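You operate a simulated robot arm through the tools that you are given. There is no shell and no other tool.

You run a simulated robot arm. Do the job below in one go: nothing can be reset, and whatever is moved stays where it is left.

JOB
Top the water drum up to its 4.5 L line.
Fine: Pour from the purple jug. Pull the black bung and lay it on the rack top; jug back, bung pushed home after the pour. Spill a teaspoon at most, drop nothing, leave nothing switched on. Set down upright: purple jug.

The check looks at the end state, three seconds after you hand in, the way a careful person would. Anything else that was tipped, shoved, dropped, spilled or broken makes it a failure.

ROBOT AND FRAMES
A 7-joint arm with a two-finger parallel gripper, fixed in place. Base frame: the origin is on the floor under the middle of its stand, x ahead of it, y to its left, z up. Units: mm, rad, N and s.
It reaches about 1479 mm from its shoulder. Its first joint turns from -2.897 to 2.897 rad. Payload 4.4 kg.
Tool frame: the origin (TCP) lies between the finger pads and is the grasp point; the fingertips stand 23 mm ahead of it; z points along the fingers, y is the line along which they close. The gripper opens to 94 mm. The fingers are 38 mm wide and 10 mm thick; the gripper's body (54 by 96 mm) begins 39 mm behind the TCP.
Orientation is that of the tool frame in the base frame, as a unit quaternion [x, y, z, w]. With the fingers straight down and closing along the base's y, the tool's x points along the base's -x, its y along +y and its z along -z.

CONTROLS
- The arm moves only by the tool apply_moves. Its argument "commands" is a list of rows, each a list of 2 entries, a list of its own where there are three numbers: the shift along the tool's x, y, z in m, then the turn, a rotation vector about the tool's x, y, z in rad. In form: [[[dx, dy, dz], [ax, ay, az]], ...]. A call has 1 to 20 rows; each row is the pose to reach, as a shift and turn from the pose commanded when the call began, along the tool's axes at that moment. "fingers" is the gripper command, from -1 (fully open) to 1 (shut), values between in proportion, set as the call begins (left out, the last holds). A row lasts 0.2 s, in which the tool goes at most 50 mm and 0.15 rad; a call with a longer step from one row to the next is refused whole, and so is a gripper value outside its range. Where a pose cannot be reached the arm comes as near as it can. A force on the tool above 40 N (or 10 N above the force at the start of the call, whichever is more), or a blocked arm, ends the call early, and 0.2 s more pass. The fingers move at their own pace (about 72 mm/s each) and stop on an object; they squeeze with about 24 N. The grip force told is the motor's: it shows also when the fingers shut on nothing. Time passes only in rows, and 0.2 s behind the last, so rows that repeat a pose let the fingers close. It gives the time, the measured TCP pose, the force on the tool (base axes), the opening and the grip force at its end, in the units of the frame above (readings bear some noise), with the torque about the TCP (base axes, N m) and any sound that the robot's microphone picked up.
- Cameras (640 x 400 px; columns grow to the right, rows downward): "scene" is fixed at [390.9, 492, 1770.6]; the picture's right is [-0.85, -0.53, 0.00], its down [-0.33, 0.53, -0.78] and it looks along [0.41, -0.66, -0.63] (base axes); focal length 310 px, centre (320, 200). "wrist" rides on the gripper at [86, 16, -74] in the tool frame; the picture's right is [-0.18, 0.98, 0.00], its down [-0.58, -0.11, -0.81] and it looks along [-0.79, -0.15, 0.59] (tool axes); focal length 243 px, centre (320, 200). There is no depth. A picture from a camera that has moved, and an enlarged one, comes with that camera's place and axes in the base frame and with its lens. The place of the scene camera against the robot may be out by one fixed shift of up to 18 mm in any direction.
- grab_frame(camera): a new picture of that camera. It takes no simulated time.
- close_up(camera, box): a new picture of the part [left, top, right, bottom] of that camera's present view, enlarged. It takes no simulated time.
- finish_job(): hands the job in; it is judged then, once.

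Nothing tells you positions but the pictures and the camera data. Unless the task says otherwise, let go and move clear before handing in.

The tools are called after "Call:" as name(argument=value, ...) on one line, values as JSON. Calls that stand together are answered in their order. apply_moves: Moves the arm, as the interface text tells. Its arguments: {"type":"object","properties":{"commands":{"type":"array"},"fingers":{"type":"number"}},"required":["commands"]} The other tools are called the same way: grab_frame (camera) takes a picture; close_up (camera, box) takes an enlarged picture of a part of a camera's view; finish_job () hands the job in.

At the start:

```text
time_s: 0.0
tcp_pos: [790.7, -38.4, 1519.4]
tool_rot: [-0.001, 1.0, 0.0, -0.001]
ft_force: [-0.4, 0.7, -0.9]
ft_torque: [0.05, 0.02, 0.01]
finger_gap: 94.2
grip_force: 0.1
```

scene: 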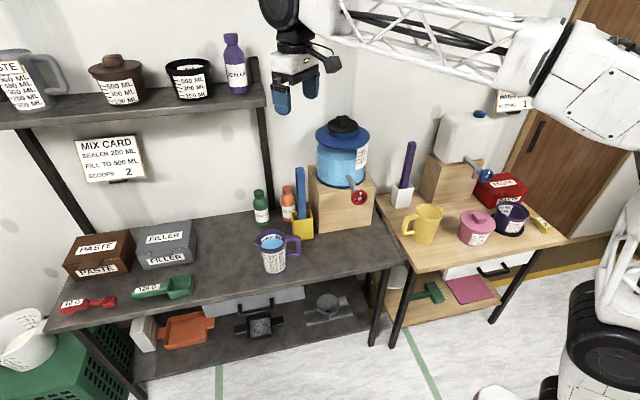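
wrist: 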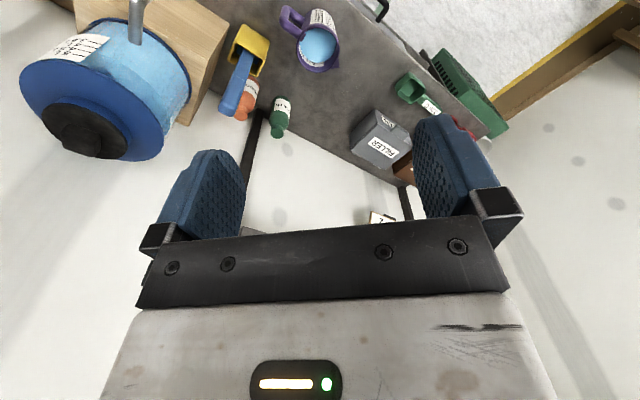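

I see the blue drum with a black bung on a wooden block, and the purple jug with blue water on the bench in front of it. I'll look closer before moving anything.

Call:
close_up(camera="scene", box=[290, 100, 410, 240])

Call:
close_up(camera="scene", box=[230, 210, 330, 290])

Call:
close_up(camera="scene", box=[380, 90, 560, 250])

Call:
close_up(camera="wrist", box=[0, 0, 240, 180])

Call:
close_up(camera="wrist", box=[220, 0, 400, 150])

```text
2.86 times, centred on (350, 170) of scene
camera zoom: at [390.9, 492.0, 1770.6], right [-0.85, -0.53, 0.0], down [-0.33, 0.53, -0.78], along [0.41, -0.66, -0.63], focal length 884 px, centre (234, 286)
```

zoom: 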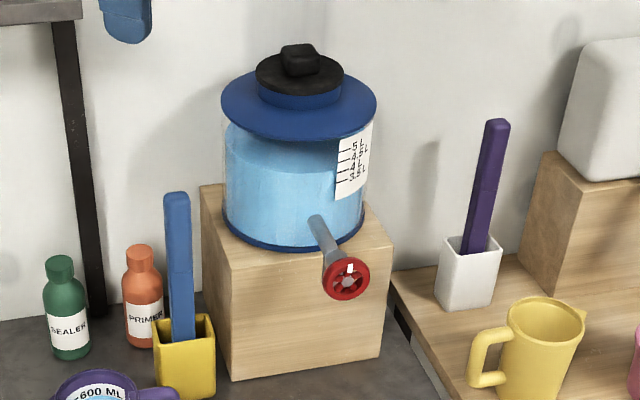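

```text
5.00 times, centred on (280, 250) of scene
camera zoom: at [390.9, 492.0, 1770.6], right [-0.85, -0.53, 0.0], down [-0.33, 0.53, -0.78], along [0.41, -0.66, -0.63], focal length 1548 px, centre (520, -50)
```

zoom: 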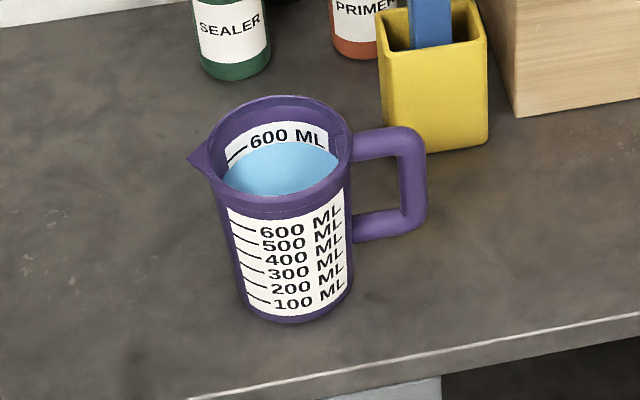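

```text
2.50 times, centred on (470, 170) of scene
camera zoom: at [390.9, 492.0, 1770.6], right [-0.85, -0.53, 0.0], down [-0.33, 0.53, -0.78], along [0.41, -0.66, -0.63], focal length 774 px, centre (-55, 275)
```

zoom: 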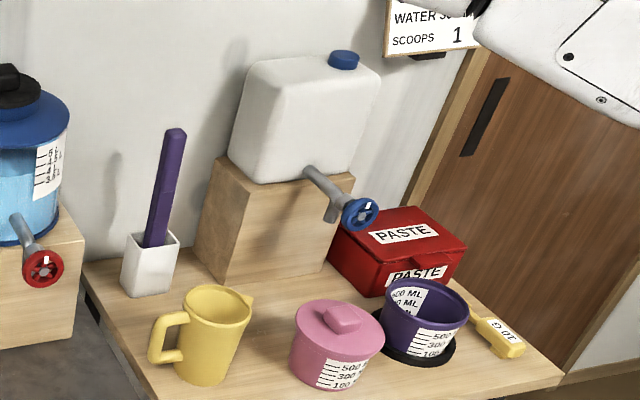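

```text
2.22 times, centred on (120, 90) of wrist
camera zoom: at [704.8, -23.5, 1592.9], right [0.18, 0.98, 0.0], down [0.58, -0.11, 0.81], along [0.79, -0.15, -0.59], focal length 539 px, centre (764, 444)
```

zoom: 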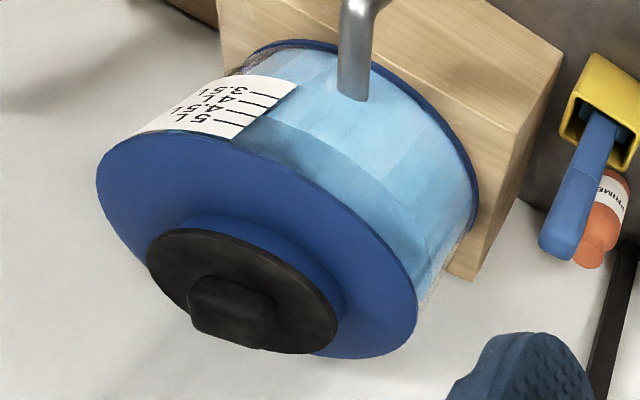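

```text
2.67 times, centred on (310, 75) of wrist
camera zoom: at [704.8, -23.5, 1592.9], right [0.18, 0.98, 0.0], down [0.58, -0.11, 0.81], along [0.79, -0.15, -0.59], focal length 647 px, centre (347, 533)
```

zoom: 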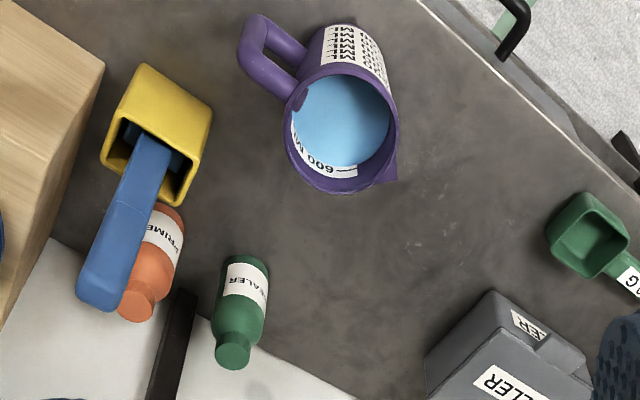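

The jug comes out near (951, -71) with its rim at about z 958, and the drum and bung near (860, -410). I'll move the arm over in free air to view the drum better with the wrist camera.

Call:
apply_moves(commands=[[[0.017, -0.036, 0.0], [0, 0, 0]], [[0.034, -0.072, 0.0], [0, 0, 0]], [[0.051, -0.108, 0.0], [0, 0, 0]], [[0.068, -0.144, 0.0], [0, 0, 0]], [[0.085, -0.18, 0.0], [0, 0, 0]], [[0.102, -0.216, 0.0], [0, 0, 0]], [[0.119, -0.252, 0.0], [0, 0, 0]], [[0.136, -0.288, 0.0], [0, 0, 0]], [[0.153, -0.324, 0.0], [0, 0, 0]], [[0.17, -0.36, 0.0], [0, 0, 0]]])

```text
time_s: 2.2
tcp_pos: [619.2, -401.0, 1520.9]
tool_rot: [0.001, 1.0, 0.0, 0.001]
ft_force: [-1.3, -0.1, 0.3]
ft_torque: [0.03, -0.01, 0.03]
finger_gap: 93.9
grip_force: 0.2
```

The arm is now at about (619, -401, 1521). I'll look with both cameras.

Call:
grab_frame(camera="wrist")

Call:
grab_frame(camera="scene")

Call:
close_up(camera="wrist", box=[240, 20, 440, 160])

```text
taken
camera wrist: at [533.2, -385.2, 1594.1], right [0.18, 0.98, 0.0], down [0.58, -0.11, 0.81], along [0.79, -0.15, -0.59], focal length 243 px, centre (320, 200)
```

wrist: 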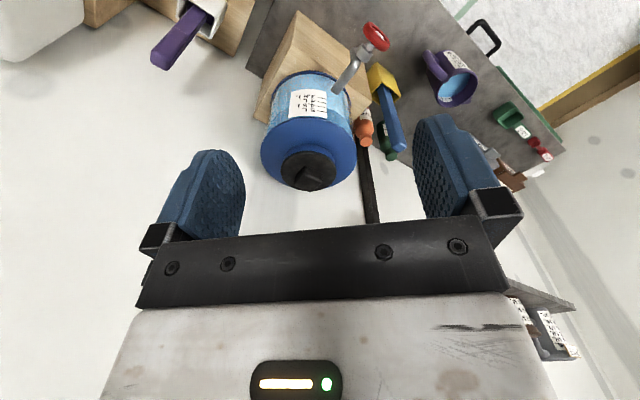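

```text
taken
```

scene: 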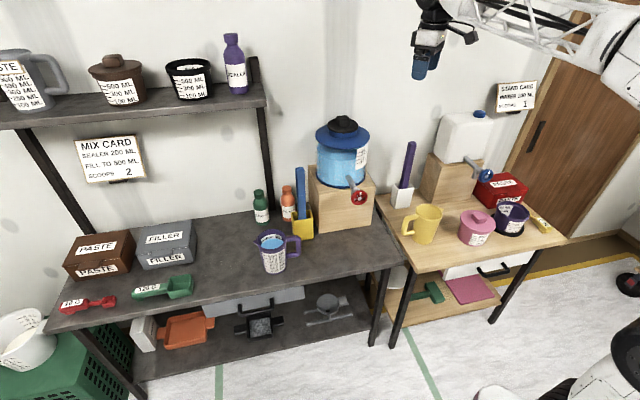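

```text
2.86 times, centred on (340, 90) of wrist
camera zoom: at [533.2, -385.2, 1594.1], right [0.18, 0.98, 0.0], down [0.58, -0.11, 0.81], along [0.79, -0.15, -0.59], focal length 693 px, centre (263, 514)
```

zoom: 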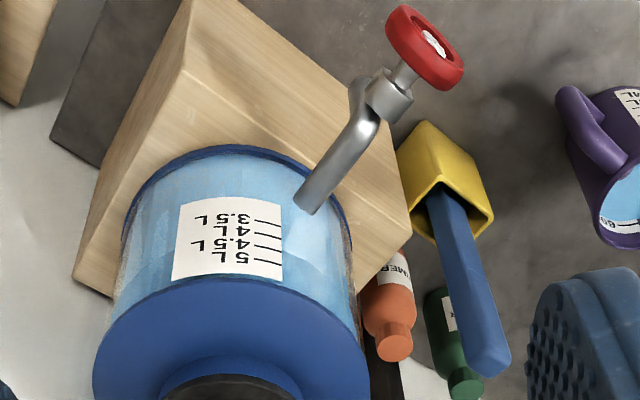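

The bung knob comes out near (897, -474, 1266), the red tap handle near (733, -317, 1082), and the drum's label faces the robot. Next I'll lower and tilt the tool so the wrist camera looks level at the drum scale.

Call:
apply_moves(commands=[[[-0.003, -0.0085, 0.034], [0, -0.0628, 0]], [[-0.006, -0.017, 0.068], [0, -0.1256, 0]], [[-0.009, -0.0255, 0.102], [0, -0.1884, 0]], [[-0.012, -0.034, 0.136], [0, -0.2512, 0]], [[-0.015, -0.0425, 0.17], [0, -0.314, 0]], [[-0.018, -0.051, 0.204], [0, -0.3768, 0]], [[-0.021, -0.0595, 0.238], [0, -0.4396, 0]], [[-0.024, -0.068, 0.272], [0, -0.5024, 0]], [[-0.027, -0.0765, 0.306], [0, -0.5652, 0]], [[-0.03, -0.085, 0.34], [0, -0.628, 0]]])

Call:
grab_frame(camera="wrist")

Call:
grab_frame(camera="scene")

```text
time_s: 4.4
tcp_pos: [651.4, -483.2, 1180.6]
tool_rot: [-0.001, 0.951, 0.0, 0.309]
ft_force: [-0.3, 0.1, 0.6]
ft_torque: [0.0, 0.03, 0.0]
finger_gap: 94.0
grip_force: 0.1
```

```text
taken
camera wrist: at [537.8, -468.3, 1189.2], right [0.15, 0.98, 0.11], down [-0.01, -0.11, 0.99], along [0.99, -0.15, -0.01], focal length 243 px, centre (320, 200)
```

wrist: 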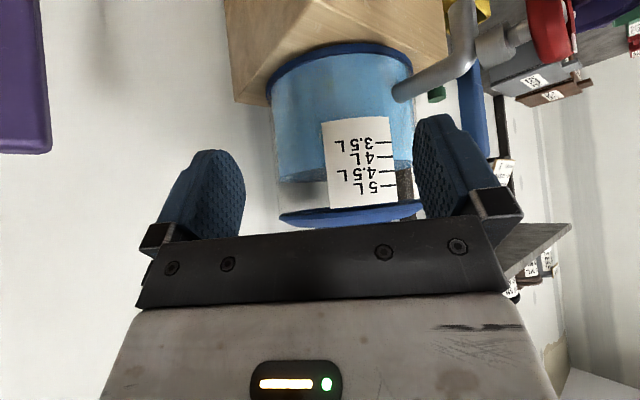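

```text
taken
```

scene: 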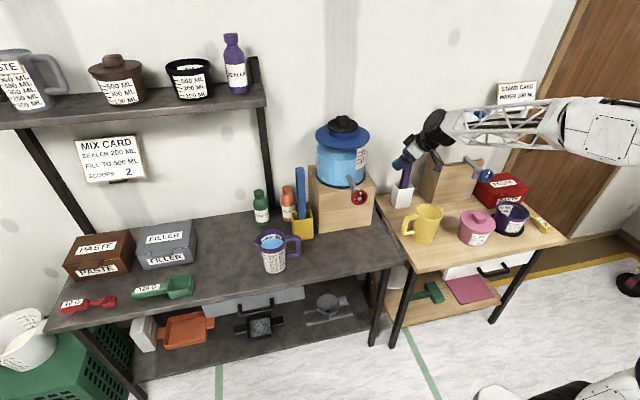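

Call:
close_up(camera="wrist", box=[260, 90, 430, 230])

```text
2.86 times, centred on (345, 160) of wrist
camera zoom: at [537.8, -468.3, 1189.2], right [0.15, 0.98, 0.11], down [-0.01, -0.11, 0.99], along [0.99, -0.15, -0.01], focal length 693 px, centre (249, 314)
```

zoom: 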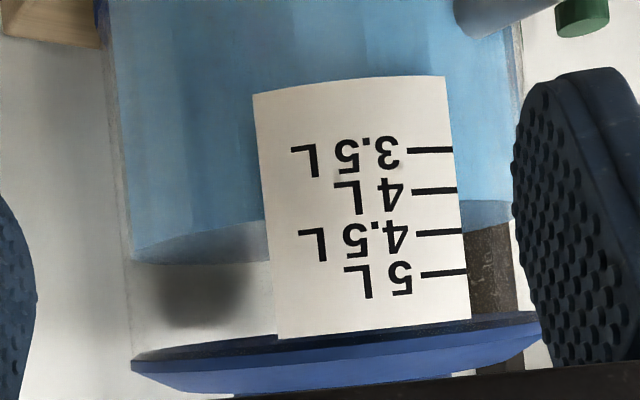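

The drum currently reads about 4.15 L, so it needs roughly 0.35 L more. I'll raise the wrist camera to view the bung and neck from above.

Call:
apply_moves(commands=[[[-0.018, 0, -0.0166], [0, 0.0628, 0]], [[-0.036, 0, -0.0332], [0, 0.1256, 0]], [[-0.054, 0, -0.0498], [0, 0.1884, 0]], [[-0.072, 0, -0.0664], [0, 0.2512, 0]], [[-0.09, 0, -0.083], [0, 0.314, 0]], [[-0.108, 0, -0.0996], [0, 0.3768, 0]], [[-0.126, 0, -0.1162], [0, 0.4396, 0]], [[-0.144, 0, -0.1328], [0, 0.5024, 0]], [[-0.162, 0, -0.1494], [0, 0.5652, 0]], [[-0.18, 0, -0.166], [0, 0.628, 0]]])

Call:
grab_frame(camera="wrist")

Call:
close_up(camera="wrist", box=[230, 100, 430, 240])

```text
time_s: 6.6
tcp_pos: [699.5, -484.5, 1420.0]
tool_rot: [0.0, 1.0, 0.0, 0.0]
ft_force: [-0.4, 0.5, -0.1]
ft_torque: [-0.02, 0.01, -0.04]
finger_gap: 94.1
grip_force: 0.1
```

```text
taken
camera wrist: at [613.0, -469.5, 1493.2], right [0.18, 0.98, 0.0], down [0.58, -0.11, 0.81], along [0.79, -0.15, -0.59], focal length 243 px, centre (320, 200)
```

wrist: 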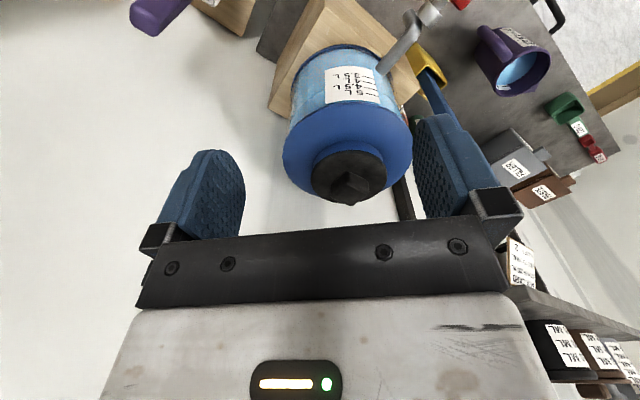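

```text
2.86 times, centred on (330, 170) of wrist
camera zoom: at [613.0, -469.5, 1493.2], right [0.18, 0.98, 0.0], down [0.58, -0.11, 0.81], along [0.79, -0.15, -0.59], focal length 693 px, centre (291, 286)
```

zoom: 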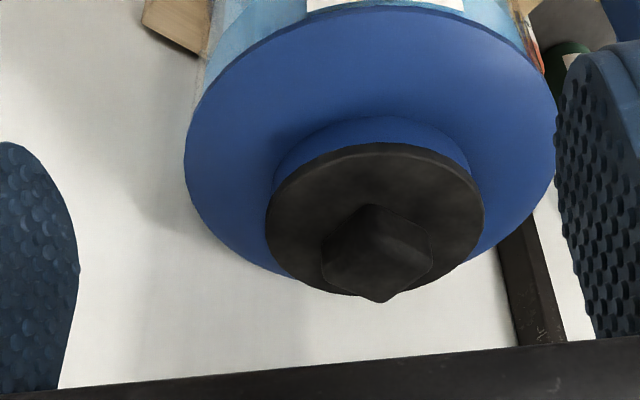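

Call:
close_up(camera="wrist", box=[305, 140, 405, 210])

Call:
close_up(camera="scene", box=[310, 105, 375, 155])

```text
5.71 times, centred on (355, 175) of wrist
camera zoom: at [613.0, -469.5, 1493.2], right [0.18, 0.98, 0.0], down [0.58, -0.11, 0.81], along [0.79, -0.15, -0.59], focal length 1386 px, centre (120, 343)
```

zoom: 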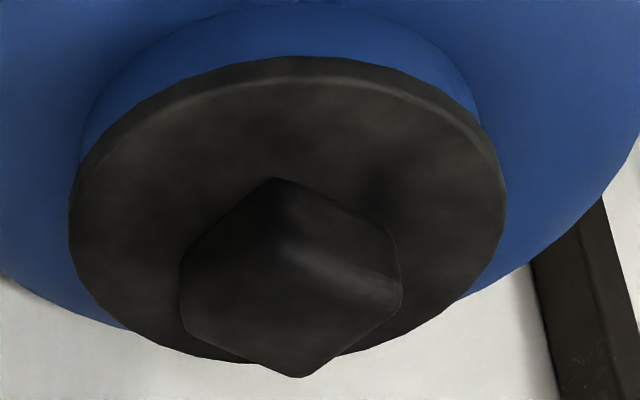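

```text
8.00 times, centred on (342, 130) of scene
camera zoom: at [390.9, 492.0, 1770.6], right [-0.85, -0.53, 0.0], down [-0.33, 0.53, -0.78], along [0.41, -0.66, -0.63], focal length 2476 px, centre (140, 760)
```

zoom: 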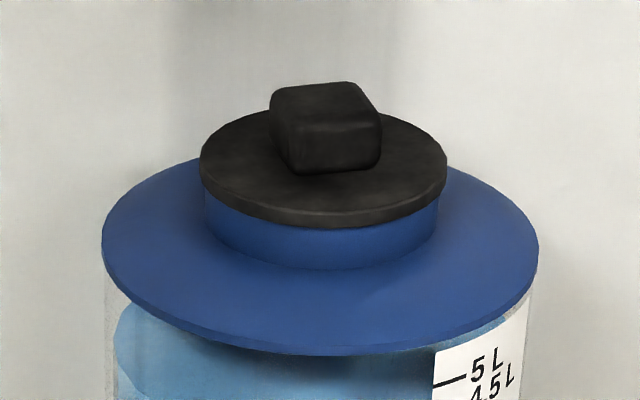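

The rack's front edge runs at about 45° in base axes, and the knob is a block of roughly 40 × 44 mm aligned with it near (907, -478). I'll move above the bung at a safe height with the fingers turned to match the knob, then check the alignment.

Call:
apply_moves(commands=[[[-0.023, 0.0007, 0.0], [0, 0, 0.083]], [[-0.046, 0.0014, 0.0], [0, 0, 0.167]], [[-0.069, 0.0021, 0.005], [0, 0, 0.25]], [[-0.092, 0.0028, 0.012], [0, 0, 0.333]], [[-0.115, 0.0035, 0.02], [0, 0, 0.417]], [[-0.138, 0.0042, 0.03], [0, 0, 0.5]], [[-0.161, 0.005, 0.04], [0, 0, 0.583]], [[-0.184, 0.0057, 0.05], [0, 0, 0.667]], [[-0.207, 0.0065, 0.06], [0, 0, 0.75]], [[-0.207, 0.0065, 0.06], [0, 0, 0.75]]])

Call:
grab_frame(camera="wrist")

Call:
close_up(camera="wrist", box=[220, 20, 420, 160])

Call:
grab_frame(camera="scene")

```text
time_s: 8.8
tcp_pos: [907.8, -476.9, 1359.7]
tool_rot: [0.366, 0.93, 0.0, 0.0]
ft_force: [-0.3, -0.4, 0.1]
ft_torque: [-0.01, 0.01, 0.01]
finger_gap: 94.2
grip_force: 0.0
```

```text
taken
camera wrist: at [854.9, -407.0, 1433.3], right [0.81, 0.59, 0.0], down [0.35, -0.48, 0.81], along [0.48, -0.65, -0.59], focal length 243 px, centre (320, 200)
```

wrist: 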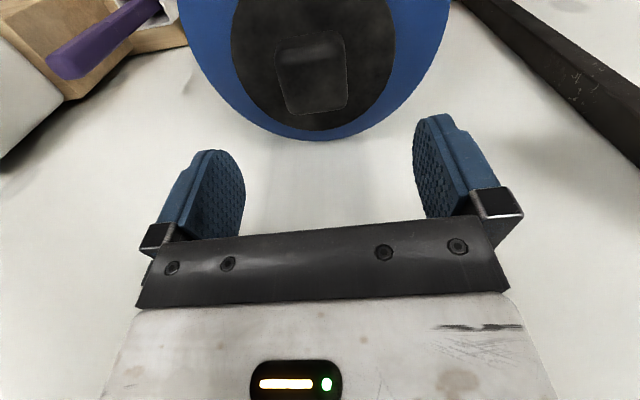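

```text
2.86 times, centred on (320, 90) of wrist
camera zoom: at [854.9, -407.0, 1433.3], right [0.81, 0.59, 0.0], down [0.35, -0.48, 0.81], along [0.48, -0.65, -0.59], focal length 693 px, centre (320, 514)
```

zoom: 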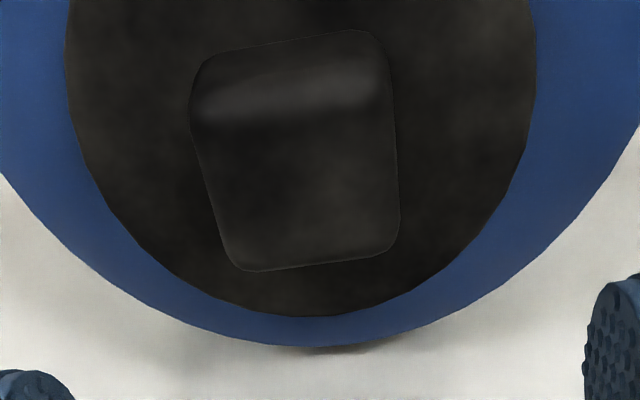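

```text
taken
```

scene: 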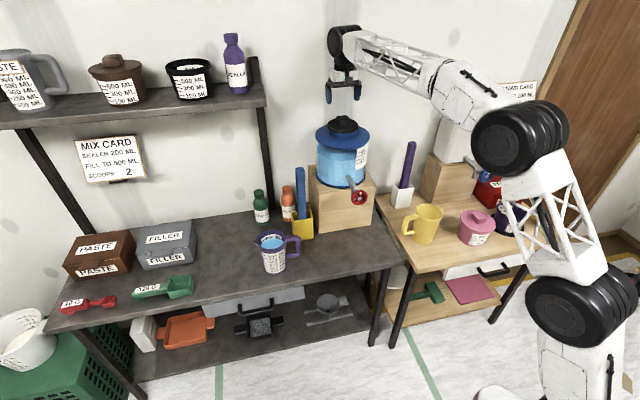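

The knob centre now comes out at about (904, -479), with its top near z 1273 and the disc top near 1245. I'll correct the alignment, come down partway, and check again.

Call:
apply_moves(commands=[[[0.001, -0.0045, 0.0], [0, 0, 0.04]], [[0.001, -0.0045, 0.015], [0, 0, 0.04]], [[0.001, -0.0045, 0.03], [0, 0, 0.04]], [[0.001, -0.0045, 0.045], [0, 0, 0.04]], [[0.001, -0.0045, 0.045], [0, 0, 0.04]]])

Call:
close_up(camera="wrist", box=[180, 0, 460, 230])

Call:
close_up(camera="scene", box=[300, 60, 400, 160])

```text
time_s: 10.0
tcp_pos: [903.2, -479.0, 1314.3]
tool_rot: [0.384, 0.923, 0.0, 0.0]
ft_force: [0.2, 0.3, -0.1]
ft_torque: [0.01, 0.0, -0.02]
finger_gap: 93.9
grip_force: 0.0
```

```text
1.74 times, centred on (320, 115) of wrist
camera zoom: at [854.3, -407.3, 1387.7], right [0.83, 0.56, 0.0], down [0.33, -0.49, 0.81], along [0.45, -0.67, -0.59], focal length 422 px, centre (320, 348)
```

zoom: 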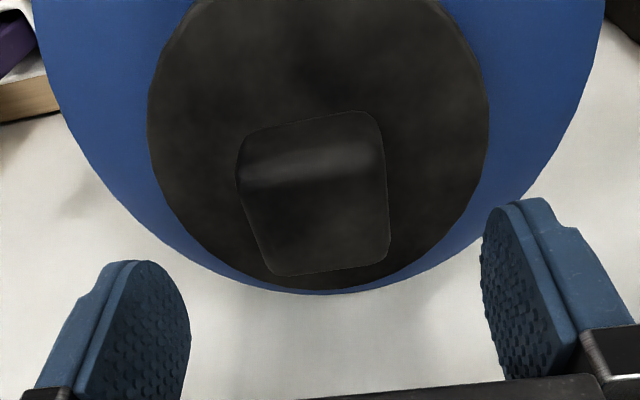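

```text
4.00 times, centred on (350, 110) of scene
camera zoom: at [390.9, 492.0, 1770.6], right [-0.85, -0.53, 0.0], down [-0.33, 0.53, -0.78], along [0.41, -0.66, -0.63], focal length 1238 px, centre (200, 560)
```

zoom: 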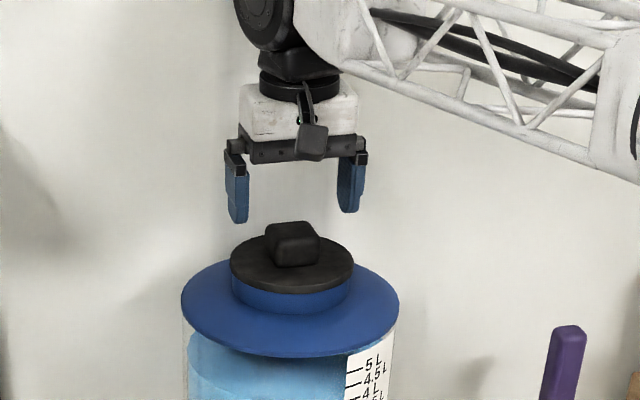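

The knob is centred between the fingers. I'll descend to grasp height and close.

Call:
apply_moves(commands=[[[0, 0, 0.012], [0, 0, 0]], [[0, 0, 0.022], [0, 0, 0]], [[0, 0, 0.031], [0, 0, 0]], [[0, 0, 0.039], [0, 0, 0]], [[0, 0, 0.041], [0, 0, 0]]])

Call:
close_up(camera="scene", box=[300, 80, 390, 150])

Call:
close_up(camera="wrist", box=[180, 0, 460, 230])

```text
time_s: 11.2
tcp_pos: [902.7, -480.2, 1273.3]
tool_rot: [0.385, 0.923, 0.0, 0.0]
ft_force: [1.5, -1.7, 2.9]
ft_torque: [-0.01, -0.03, -0.04]
finger_gap: 94.1
grip_force: 0.0
```

```text
5.71 times, centred on (345, 115) of scene
camera zoom: at [390.9, 492.0, 1770.6], right [-0.85, -0.53, 0.0], down [-0.33, 0.53, -0.78], along [0.41, -0.66, -0.63], focal length 1769 px, centre (177, 686)
```

zoom: 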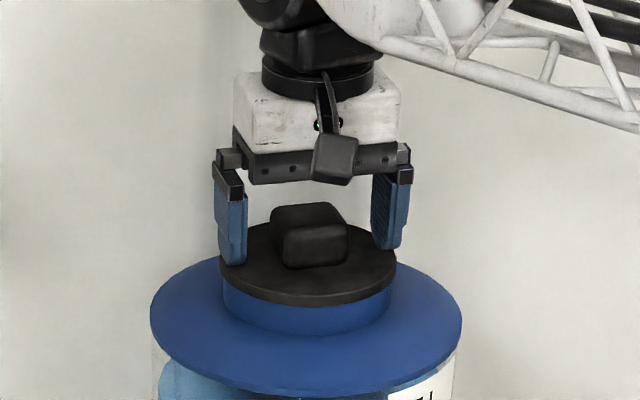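

```text
1.74 times, centred on (320, 115) of wrist
camera zoom: at [853.2, -407.9, 1346.4], right [0.83, 0.56, 0.0], down [0.33, -0.49, 0.81], along [0.45, -0.67, -0.59], focal length 422 px, centre (320, 348)
```

zoom: 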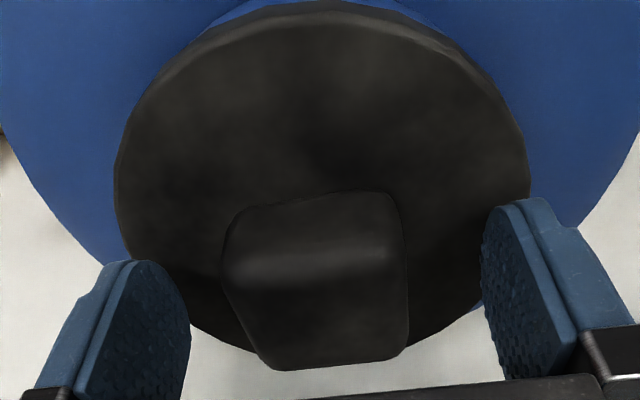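

There may be light fingertip contact on the disc, so I'll lift 2 mm and then close on the knob.

Call:
apply_moves(commands=[[[0, 0, -0.003], [0, 0, 0]], [[0, 0, -0.003], [0, 0, 0]]])

Call:
apply_moves(commands=[[[0, 0, 0], [0, 0, 0]], [[0, 0, 0], [0, 0, 0]], [[0, 0, 0], [0, 0, 0]], [[0, 0, 0], [0, 0, 0]]], fingers=1)

```text
time_s: 11.8
tcp_pos: [901.7, -479.3, 1275.9]
tool_rot: [0.384, 0.923, 0.001, 0.0]
ft_force: [0.5, 0.4, -0.3]
ft_torque: [0.0, 0.0, -0.01]
finger_gap: 93.9
grip_force: 0.0
```

```text
time_s: 12.8
tcp_pos: [902.5, -480.0, 1275.0]
tool_rot: [0.384, 0.923, 0.0, -0.001]
ft_force: [2.8, 0.8, -0.3]
ft_torque: [-0.04, -0.09, 0.04]
finger_gap: 45.9
grip_force: 23.7
```

The knob is gripped (gap 45.9 mm); the seated grasp height is about TCP z 1275.3. Now I'll pull straight up.

Call:
apply_moves(commands=[[[0, 0, -0.004], [0, 0, 0]], [[0, 0, -0.008], [0, 0, 0]], [[0, 0, -0.014], [0, 0, 0]], [[0, 0, -0.022], [0, 0, 0]], [[0, 0, -0.03], [0, 0, 0]]])

Call:
close_up(camera="scene", box=[300, 80, 390, 150])

```text
time_s: 14.0
tcp_pos: [902.2, -481.3, 1306.6]
tool_rot: [0.384, 0.923, 0.0, 0.0]
ft_force: [0.2, -0.5, -2.5]
ft_torque: [0.0, -0.01, 0.0]
finger_gap: 45.6
grip_force: 24.0
```

```text
5.71 times, centred on (345, 115) of scene
camera zoom: at [390.9, 492.0, 1770.6], right [-0.85, -0.53, 0.0], down [-0.33, 0.53, -0.78], along [0.41, -0.66, -0.63], focal length 1769 px, centre (177, 686)
```

zoom: 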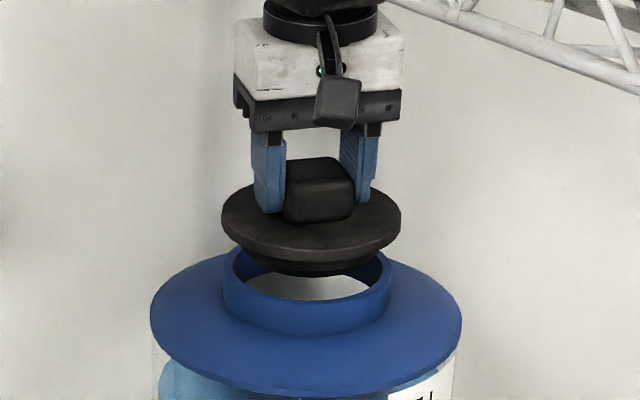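

The bung is out, with a short plug about 20 mm long, and the neck opening is wide. I'll lift clear and carry it toward the front of the rack, keeping away from the upper shelf.

Call:
apply_moves(commands=[[[0, 0, -0.025], [0, 0, 0]], [[0, 0, -0.05], [0, 0, 0]], [[0, 0, -0.075], [0, 0, 0]], [[0.03, 0.012, -0.075], [0, 0, 0]], [[0.065, 0.028, -0.075], [0, 0, 0]], [[0.1, 0.043, -0.075], [0, 0, 0]], [[0.135, 0.058, -0.075], [0, 0, 0]], [[0.17, 0.073, -0.075], [0, 0, 0]], [[0.205, 0.088, -0.075], [0, 0, 0]], [[0.232, 0.1, -0.075], [0, 0, 0]], [[0.232, 0.14, -0.075], [0, 0, 0]], [[0.232, 0.18, -0.075], [0, 0, 0]], [[0.232, 0.22, -0.075], [0, 0, 0]], [[0.232, 0.25, -0.075], [0, 0, 0]], [[0.232, 0.25, -0.075], [0, 0, 0]]])

Call:
grab_frame(camera="wrist")

Call:
grab_frame(camera="scene")

```text
time_s: 17.2
tcp_pos: [916.7, -138.9, 1382.8]
tool_rot: [0.386, 0.923, 0.0, 0.0]
ft_force: [0.3, -0.1, -1.8]
ft_torque: [-0.01, -0.02, -0.01]
finger_gap: 45.7
grip_force: 24.5
```

```text
taken
camera wrist: at [867.4, -68.0, 1456.6], right [0.83, 0.56, 0.0], down [0.33, -0.49, 0.81], along [0.45, -0.67, -0.59], focal length 243 px, centre (320, 200)
```

wrist: 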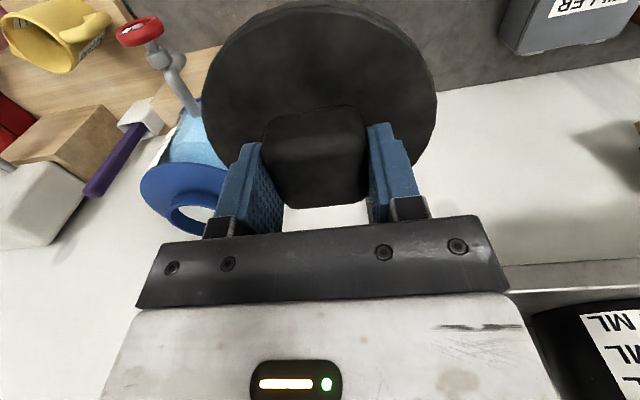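

```text
taken
```

scene: 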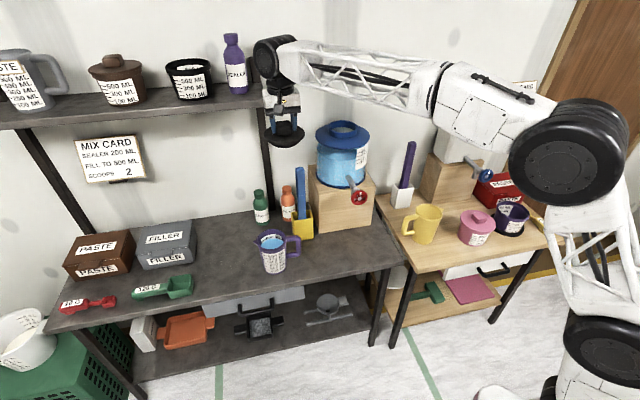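

The path is clear. I'll carry the bung to an open spot on the rack top left of the jug (about x 1100, y 30) and come down partway.

Call:
apply_moves(commands=[[[0, 0.035, 0], [0, 0, 0]], [[-0.003, 0.075, 0.01], [0, 0, 0]], [[-0.006, 0.115, 0.02], [0, 0, 0]], [[-0.01, 0.155, 0.035], [0, 0, 0]], [[-0.01, 0.19, 0.06], [0, 0, 0]], [[-0.01, 0.22, 0.09], [0, 0, 0]], [[-0.01, 0.245, 0.125], [0, 0, 0]], [[-0.01, 0.255, 0.165], [0, 0, 0]], [[-0.01, 0.255, 0.205], [0, 0, 0]], [[-0.01, 0.255, 0.245], [0, 0, 0]], [[-0.01, 0.255, 0.285], [0, 0, 0]], [[-0.01, 0.255, 0.32], [0, 0, 0]], [[-0.01, 0.255, 0.34], [0, 0, 0]], [[-0.01, 0.255, 0.34], [0, 0, 0]]])

Call:
grab_frame(camera="scene")

Call:
grab_frame(camera="wrist")

```text
time_s: 20.2
tcp_pos: [1104.8, 34.2, 1040.1]
tool_rot: [0.383, 0.924, 0.001, 0.0]
ft_force: [0.3, -0.5, -1.4]
ft_torque: [0.04, -0.01, 0.0]
finger_gap: 45.8
grip_force: 23.9
```

```text
taken
```

scene: 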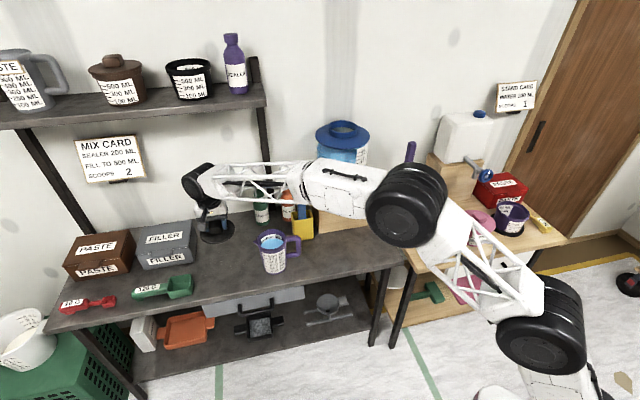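

```text
taken
camera wrist: at [1056.0, 104.9, 1114.1], right [0.83, 0.56, 0.0], down [0.33, -0.49, 0.81], along [0.45, -0.67, -0.59], focal length 243 px, centre (320, 200)
```

wrist: 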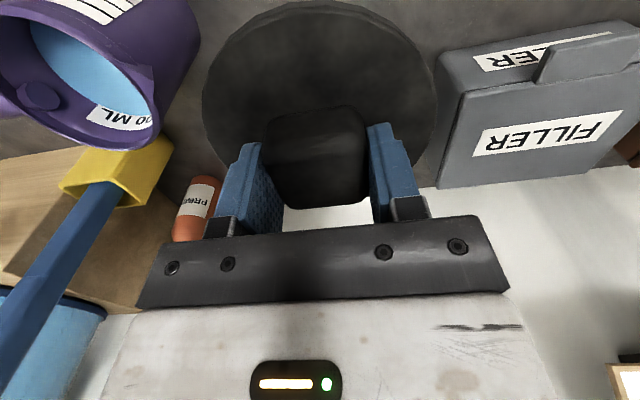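

The spot is clear of the jug and filler box by 50 mm or more. I'll descend slowly and watch for contact.

Call:
apply_moves(commands=[[[0, 0, 0.03], [0, 0, 0]], [[0, 0, 0.06], [0, 0, 0]], [[0, 0, 0.09], [0, 0, 0]], [[0, 0, 0.11], [0, 0, 0]], [[0, 0, 0.12], [0, 0, 0]], [[0, 0, 0.12], [0, 0, 0]]])

Call:
close_up(camera="scene", box=[180, 190, 320, 290])

```text
time_s: 21.6
tcp_pos: [1104.4, 33.5, 920.3]
tool_rot: [0.385, 0.923, 0.0, 0.0]
ft_force: [0.7, 0.5, -1.7]
ft_torque: [-0.01, -0.02, -0.03]
finger_gap: 45.9
grip_force: 23.6
```

```text
4.00 times, centred on (250, 240) of scene
camera zoom: at [390.9, 492.0, 1770.6], right [-0.85, -0.53, 0.0], down [-0.33, 0.53, -0.78], along [0.41, -0.66, -0.63], focal length 1238 px, centre (600, 40)
```

zoom: 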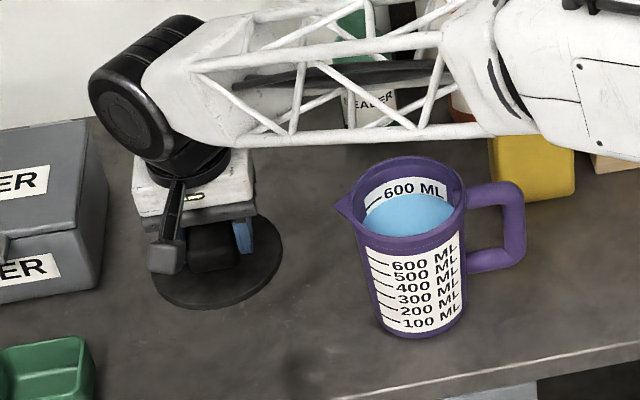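

Call:
grab_frame(camera="scene")

Call:
grab_frame(camera="wrist")

```text
taken
```

scene: 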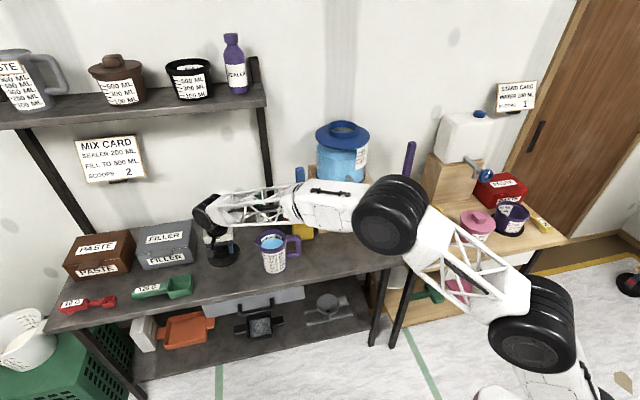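

```text
taken
camera wrist: at [1055.0, 105.4, 993.8], right [0.83, 0.56, 0.0], down [0.33, -0.49, 0.81], along [0.45, -0.67, -0.59], focal length 243 px, centre (320, 200)
```

wrist: 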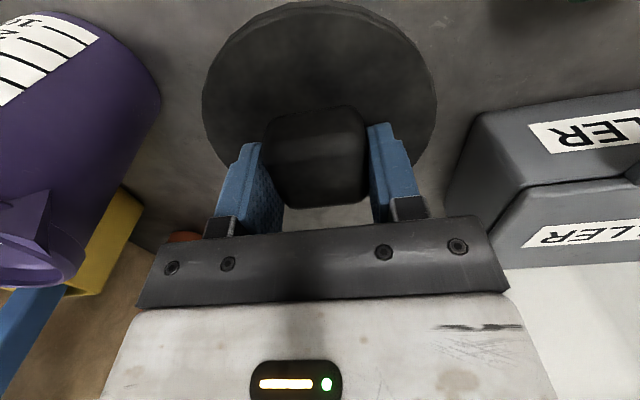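

Call:
apply_moves(commands=[[[0, 0, 0.012], [0, 0, 0]], [[0, 0, 0.022], [0, 0, 0]], [[0, 0, 0.03], [0, 0, 0]], [[0, 0, 0.03], [0, 0, 0]]])

Call:
close_up(camera="scene", box=[180, 210, 260, 280])

```text
time_s: 22.6
tcp_pos: [1105.0, 33.8, 890.6]
tool_rot: [0.385, 0.923, 0.001, 0.0]
ft_force: [0.0, -0.6, -2.0]
ft_torque: [-0.03, 0.0, -0.01]
finger_gap: 45.6
grip_force: 24.4
```

```text
5.71 times, centred on (220, 245) of scene
camera zoom: at [390.9, 492.0, 1770.6], right [-0.85, -0.53, 0.0], down [-0.33, 0.53, -0.78], along [0.41, -0.66, -0.63], focal length 1769 px, centre (891, -57)
```

zoom: 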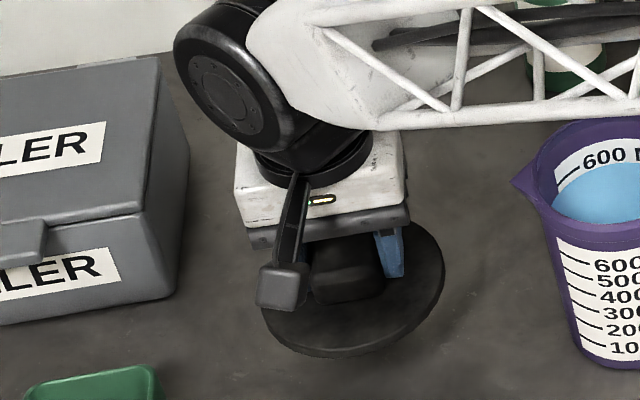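

Call:
apply_moves(commands=[[[0, 0, 0.005], [0, 0, 0]], [[0, 0, 0.01], [0, 0, 0]], [[0, 0, 0.015], [0, 0, 0]], [[0, 0, 0.02], [0, 0, 0]], [[0, 0, 0.02], [0, 0, 0]]])

Call:
close_up(camera="scene", box=[180, 210, 260, 280])

```text
time_s: 23.8
tcp_pos: [1105.9, 33.5, 870.4]
tool_rot: [0.384, 0.923, 0.0, 0.0]
ft_force: [0.2, -0.5, -1.0]
ft_torque: [-0.01, 0.01, 0.01]
finger_gap: 45.7
grip_force: 23.8
```

```text
5.71 times, centred on (220, 245) of scene
camera zoom: at [390.9, 492.0, 1770.6], right [-0.85, -0.53, 0.0], down [-0.33, 0.53, -0.78], along [0.41, -0.66, -0.63], focal length 1769 px, centre (891, -57)
```

zoom: 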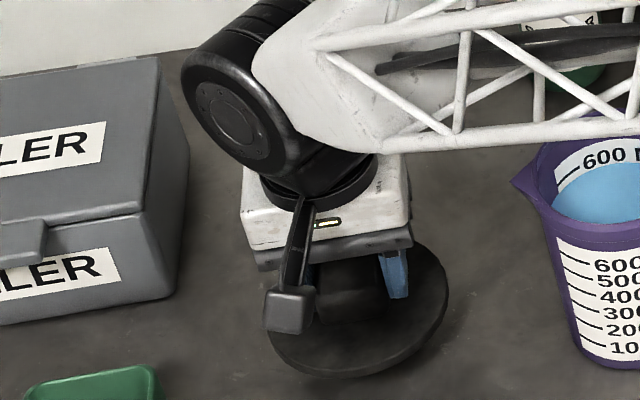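

Call:
apply_moves(commands=[[[0, 0, 0.004], [0, 0, 0]], [[0, 0, 0.008], [0, 0, 0]], [[0, 0, 0.012], [0, 0, 0]], [[0, 0, 0.012], [0, 0, 0]]])

Call:
close_up(camera="scene", box=[180, 210, 260, 280])

```text
time_s: 24.8
tcp_pos: [1102.8, 33.5, 858.9]
tool_rot: [0.384, 0.923, -0.001, 0.0]
ft_force: [-0.3, -0.2, -2.4]
ft_torque: [0.0, -0.01, -0.03]
finger_gap: 45.5
grip_force: 24.3
```

```text
5.71 times, centred on (220, 245) of scene
camera zoom: at [390.9, 492.0, 1770.6], right [-0.85, -0.53, 0.0], down [-0.33, 0.53, -0.78], along [0.41, -0.66, -0.63], focal length 1769 px, centre (891, -57)
```

zoom: 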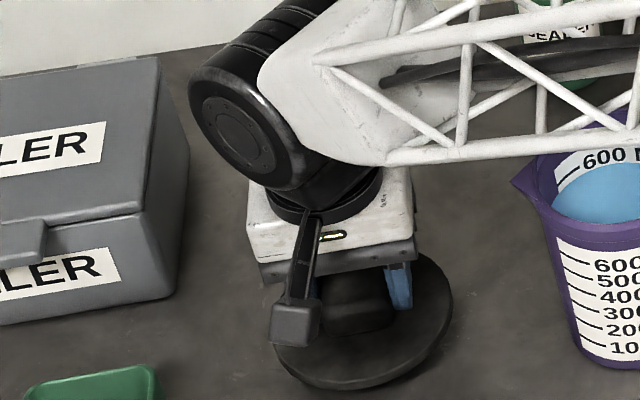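

Call:
apply_moves(commands=[[[0, 0, 0.004], [0, 0, 0]], [[0, 0, 0.008], [0, 0, 0]], [[0, 0, 0.012], [0, 0, 0]], [[0, 0, 0.012], [0, 0, 0]]])

Call:
close_up(camera="scene", box=[180, 210, 260, 280])

Call:
grab_frame(camera="wrist")

```text
time_s: 25.8
tcp_pos: [1106.4, 33.0, 851.3]
tool_rot: [0.385, 0.923, 0.001, 0.002]
ft_force: [2.9, -5.9, 40.2]
ft_torque: [-0.07, 1.02, 0.08]
finger_gap: 45.6
grip_force: 24.1
```

```text
5.71 times, centred on (220, 245) of scene
camera zoom: at [390.9, 492.0, 1770.6], right [-0.85, -0.53, 0.0], down [-0.33, 0.53, -0.78], along [0.41, -0.66, -0.63], focal length 1769 px, centre (891, -57)
```

zoom: 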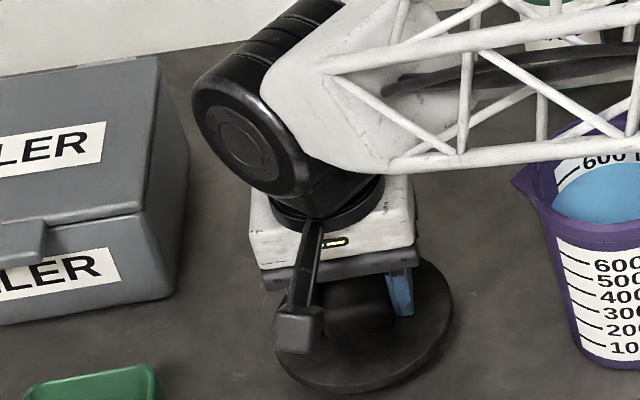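

```text
taken
camera wrist: at [1056.6, 104.1, 924.1], right [0.83, 0.56, 0.0], down [0.33, -0.49, 0.81], along [0.46, -0.67, -0.59], focal length 243 px, centre (320, 200)
```

wrist: 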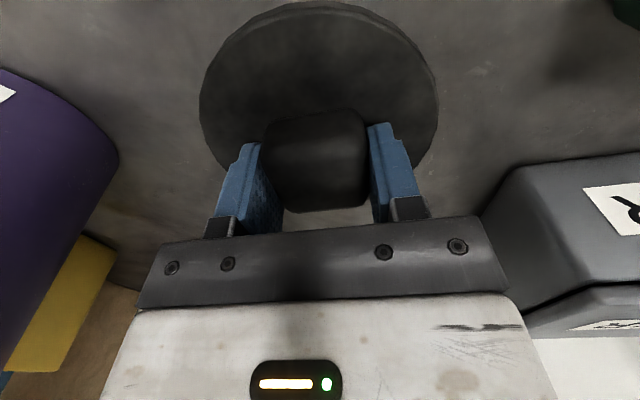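

Contact with the rack top at about TCP z 851. I'll ease the force off before releasing.

Call:
apply_moves(commands=[[[0, 0, -0.001], [0, 0, 0]], [[0, 0, -0.002], [0, 0, 0]]])

```text
time_s: 26.4
tcp_pos: [1106.0, 32.4, 850.4]
tool_rot: [0.385, 0.923, 0.001, 0.001]
ft_force: [26.4, -11.5, 33.5]
ft_torque: [-0.34, -0.82, 0.0]
finger_gap: 45.8
grip_force: 24.2
```

Call:
apply_moves(commands=[[[0, 0, -0.001], [0, 0, 0]], [[0, 0, -0.002], [0, 0, 0]], [[0, 0, -0.002], [0, 0, 0]]])

```text
time_s: 27.2
tcp_pos: [1104.7, 32.8, 850.2]
tool_rot: [0.385, 0.923, 0.0, 0.0]
ft_force: [13.3, -9.1, 23.1]
ft_torque: [-0.21, -0.6, -0.02]
finger_gap: 45.8
grip_force: 24.1
```

Call:
apply_moves(commands=[[[0, 0, -0.001], [0, 0, 0]], [[0, 0, -0.002], [0, 0, 0]], [[0, 0, -0.002], [0, 0, 0]]])

```text
time_s: 28.0
tcp_pos: [1103.2, 32.9, 851.7]
tool_rot: [0.384, 0.923, -0.001, -0.001]
ft_force: [0.3, 0.7, -1.8]
ft_torque: [-0.02, -0.01, 0.03]
finger_gap: 45.7
grip_force: 24.3
```

The bung is now hovering about 1 mm over the top. I'll lower it 1 mm and open the fingers.

Call:
apply_moves(commands=[[[0, 0, 0.001], [0, 0, 0]], [[0, 0, 0.001], [0, 0, 0]]])

Call:
apply_moves(commands=[[[0, 0, 0], [0, 0, 0]], [[0, 0, 0], [0, 0, 0]], [[0, 0, 0], [0, 0, 0]], [[0, 0, 0], [0, 0, 0]]], fingers=-1)

Call:
close_up(camera="wrist", box=[150, 0, 490, 240])

```text
time_s: 28.6
tcp_pos: [1104.1, 32.5, 852.8]
tool_rot: [0.384, 0.923, 0.0, 0.0]
ft_force: [0.5, 0.7, -2.0]
ft_torque: [-0.02, 0.02, -0.01]
finger_gap: 45.7
grip_force: 23.9
```

```text
time_s: 29.6
tcp_pos: [1105.2, 33.0, 852.9]
tool_rot: [0.385, 0.923, 0.0, -0.001]
ft_force: [0.2, -0.2, -0.1]
ft_torque: [-0.03, 0.04, -0.01]
finger_gap: 93.8
grip_force: 0.1
```

```text
1.67 times, centred on (320, 120) of wrist
camera zoom: at [1055.5, 104.8, 926.1], right [0.83, 0.56, 0.0], down [0.33, -0.49, 0.81], along [0.45, -0.67, -0.59], focal length 404 px, centre (320, 333)
```

zoom: 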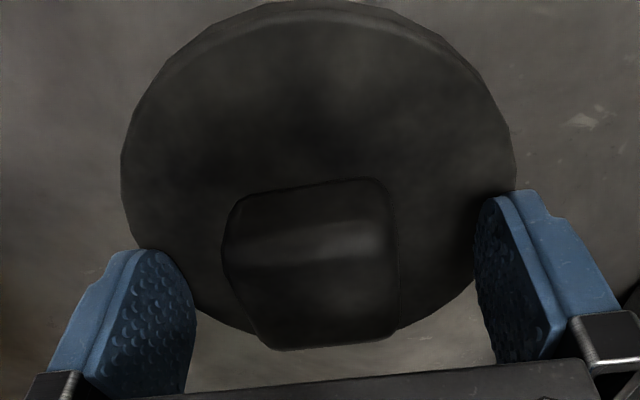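

The bung stands on the rack top at about (1105, 33). Now I'll lift clear and view the jug from its handle side.

Call:
apply_moves(commands=[[[0, 0, -0.02], [0, 0, 0]], [[0, 0, -0.06], [0, 0, 0]], [[0, 0, -0.1], [0, 0, 0]], [[0, 0, -0.14], [0, 0, 0]], [[0, 0, -0.19], [0, 0, 0]], [[0.0046, -0.034, -0.19], [0, 0, -0.14]], [[0.0091, -0.068, -0.19], [0, 0, -0.28]], [[0.0137, -0.1025, -0.19], [0, 0, -0.42]], [[0.0183, -0.1367, -0.19], [0, 0, -0.56]], [[0.0228, -0.171, -0.19], [0, 0, -0.7]], [[0.0274, -0.205, -0.19], [0, 0, -0.84]], [[0.032, -0.239, -0.19], [0, 0, -0.98]], [[0.0366, -0.2734, -0.19], [0, 0, -1.12]], [[0.0411, -0.3076, -0.19], [0, 0, -1.26]], [[0.0457, -0.3418, -0.19], [0, 0, -1.4]], [[0.0457, -0.3418, -0.19], [0, 0, -1.4]]])

Call:
grab_frame(camera="wrist")

Call:
grab_frame(camera="scene")

```text
time_s: 33.0
tcp_pos: [831.5, -171.8, 1042.9]
tool_rot: [-0.302, 0.953, 0.0, 0.0]
ft_force: [0.6, 0.4, 1.0]
ft_torque: [0.0, -0.01, 0.01]
finger_gap: 93.8
grip_force: 0.1
```

```text
taken
camera wrist: at [750.9, -210.2, 1116.2], right [-0.41, 0.91, 0.0], down [0.54, 0.24, 0.81], along [0.73, 0.33, -0.59], focal length 243 px, centre (320, 200)
```

wrist: 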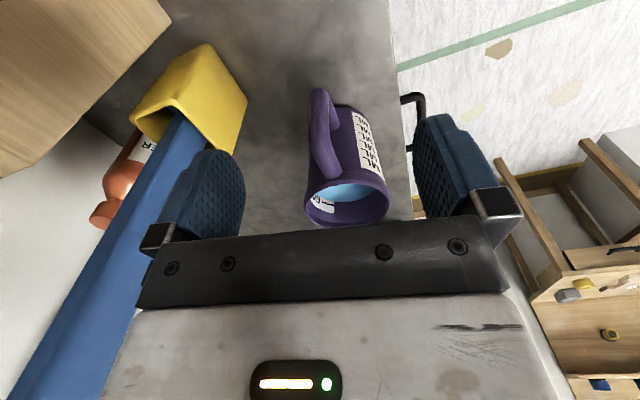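

```text
taken
```

scene: 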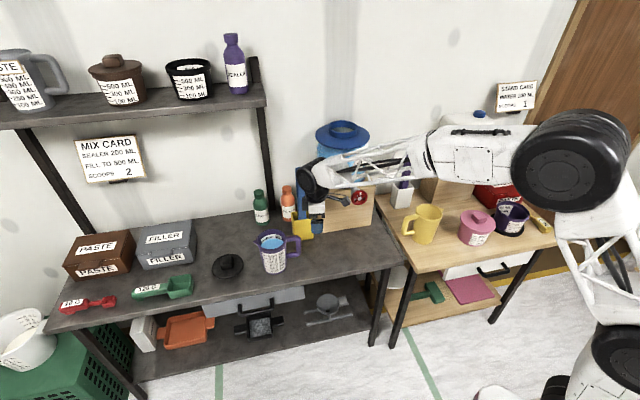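

Call:
close_up(camera="wrist", box=[270, 80, 420, 235])

Call:
close_up(camera="scene", box=[245, 225, 315, 280])

```text
2.58 times, centred on (345, 158) of wrist
camera zoom: at [750.9, -210.2, 1116.2], right [-0.41, 0.91, 0.0], down [0.54, 0.24, 0.81], along [0.73, 0.33, -0.59], focal length 626 px, centre (256, 310)
```

zoom: 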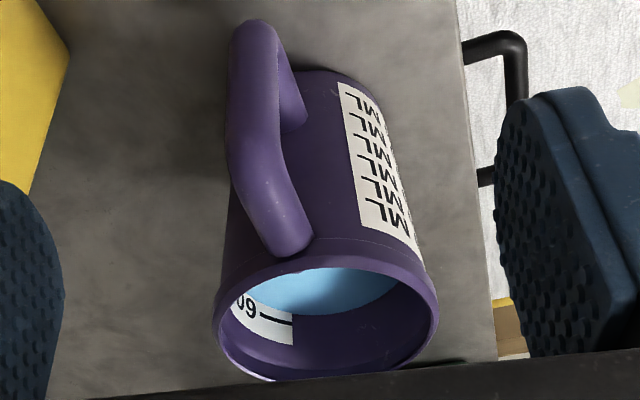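

```text
7.27 times, centred on (280, 252) of scene
camera zoom: at [390.9, 492.0, 1770.6], right [-0.85, -0.53, 0.0], down [-0.33, 0.53, -0.78], along [0.41, -0.66, -0.63], focal length 2251 px, centre (611, -182)
```

zoom: 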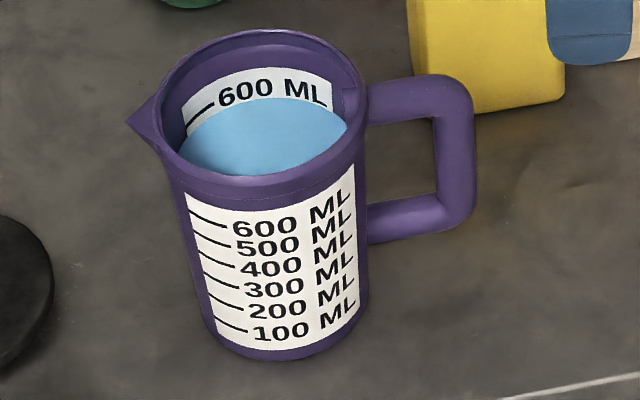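

I'll calibrate the scene camera using the bung, whose position I know, and zoom in on the jug again.

Call:
close_up(camera="scene", box=[205, 225, 315, 285])

Call:
close_up(camera="scene", box=[208, 245, 248, 280])

```text
5.82 times, centred on (260, 255) of scene
camera zoom: at [390.9, 492.0, 1770.6], right [-0.85, -0.53, 0.0], down [-0.33, 0.53, -0.78], along [0.41, -0.66, -0.63], focal length 1801 px, centre (669, -120)
```

zoom: 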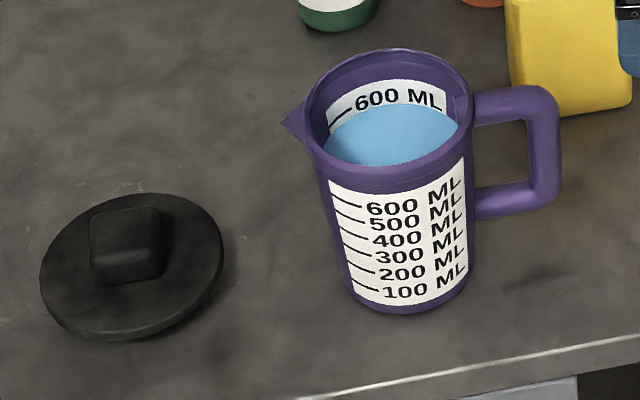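

```text
11.43 times, centred on (228, 262) of scene
camera zoom: at [390.9, 492.0, 1770.6], right [-0.85, -0.53, 0.0], down [-0.33, 0.53, -0.78], along [0.41, -0.66, -0.63], focal length 3538 px, centre (1371, -514)
```

zoom: 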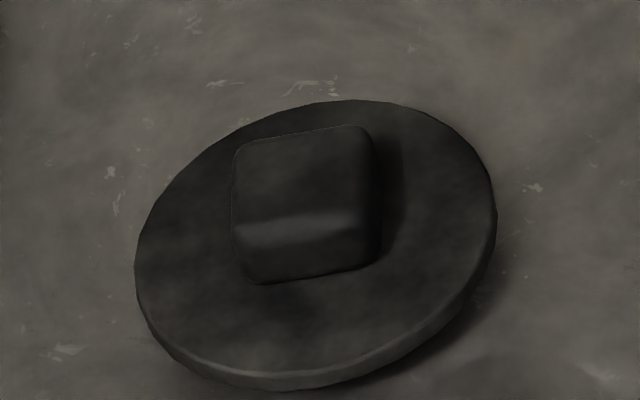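

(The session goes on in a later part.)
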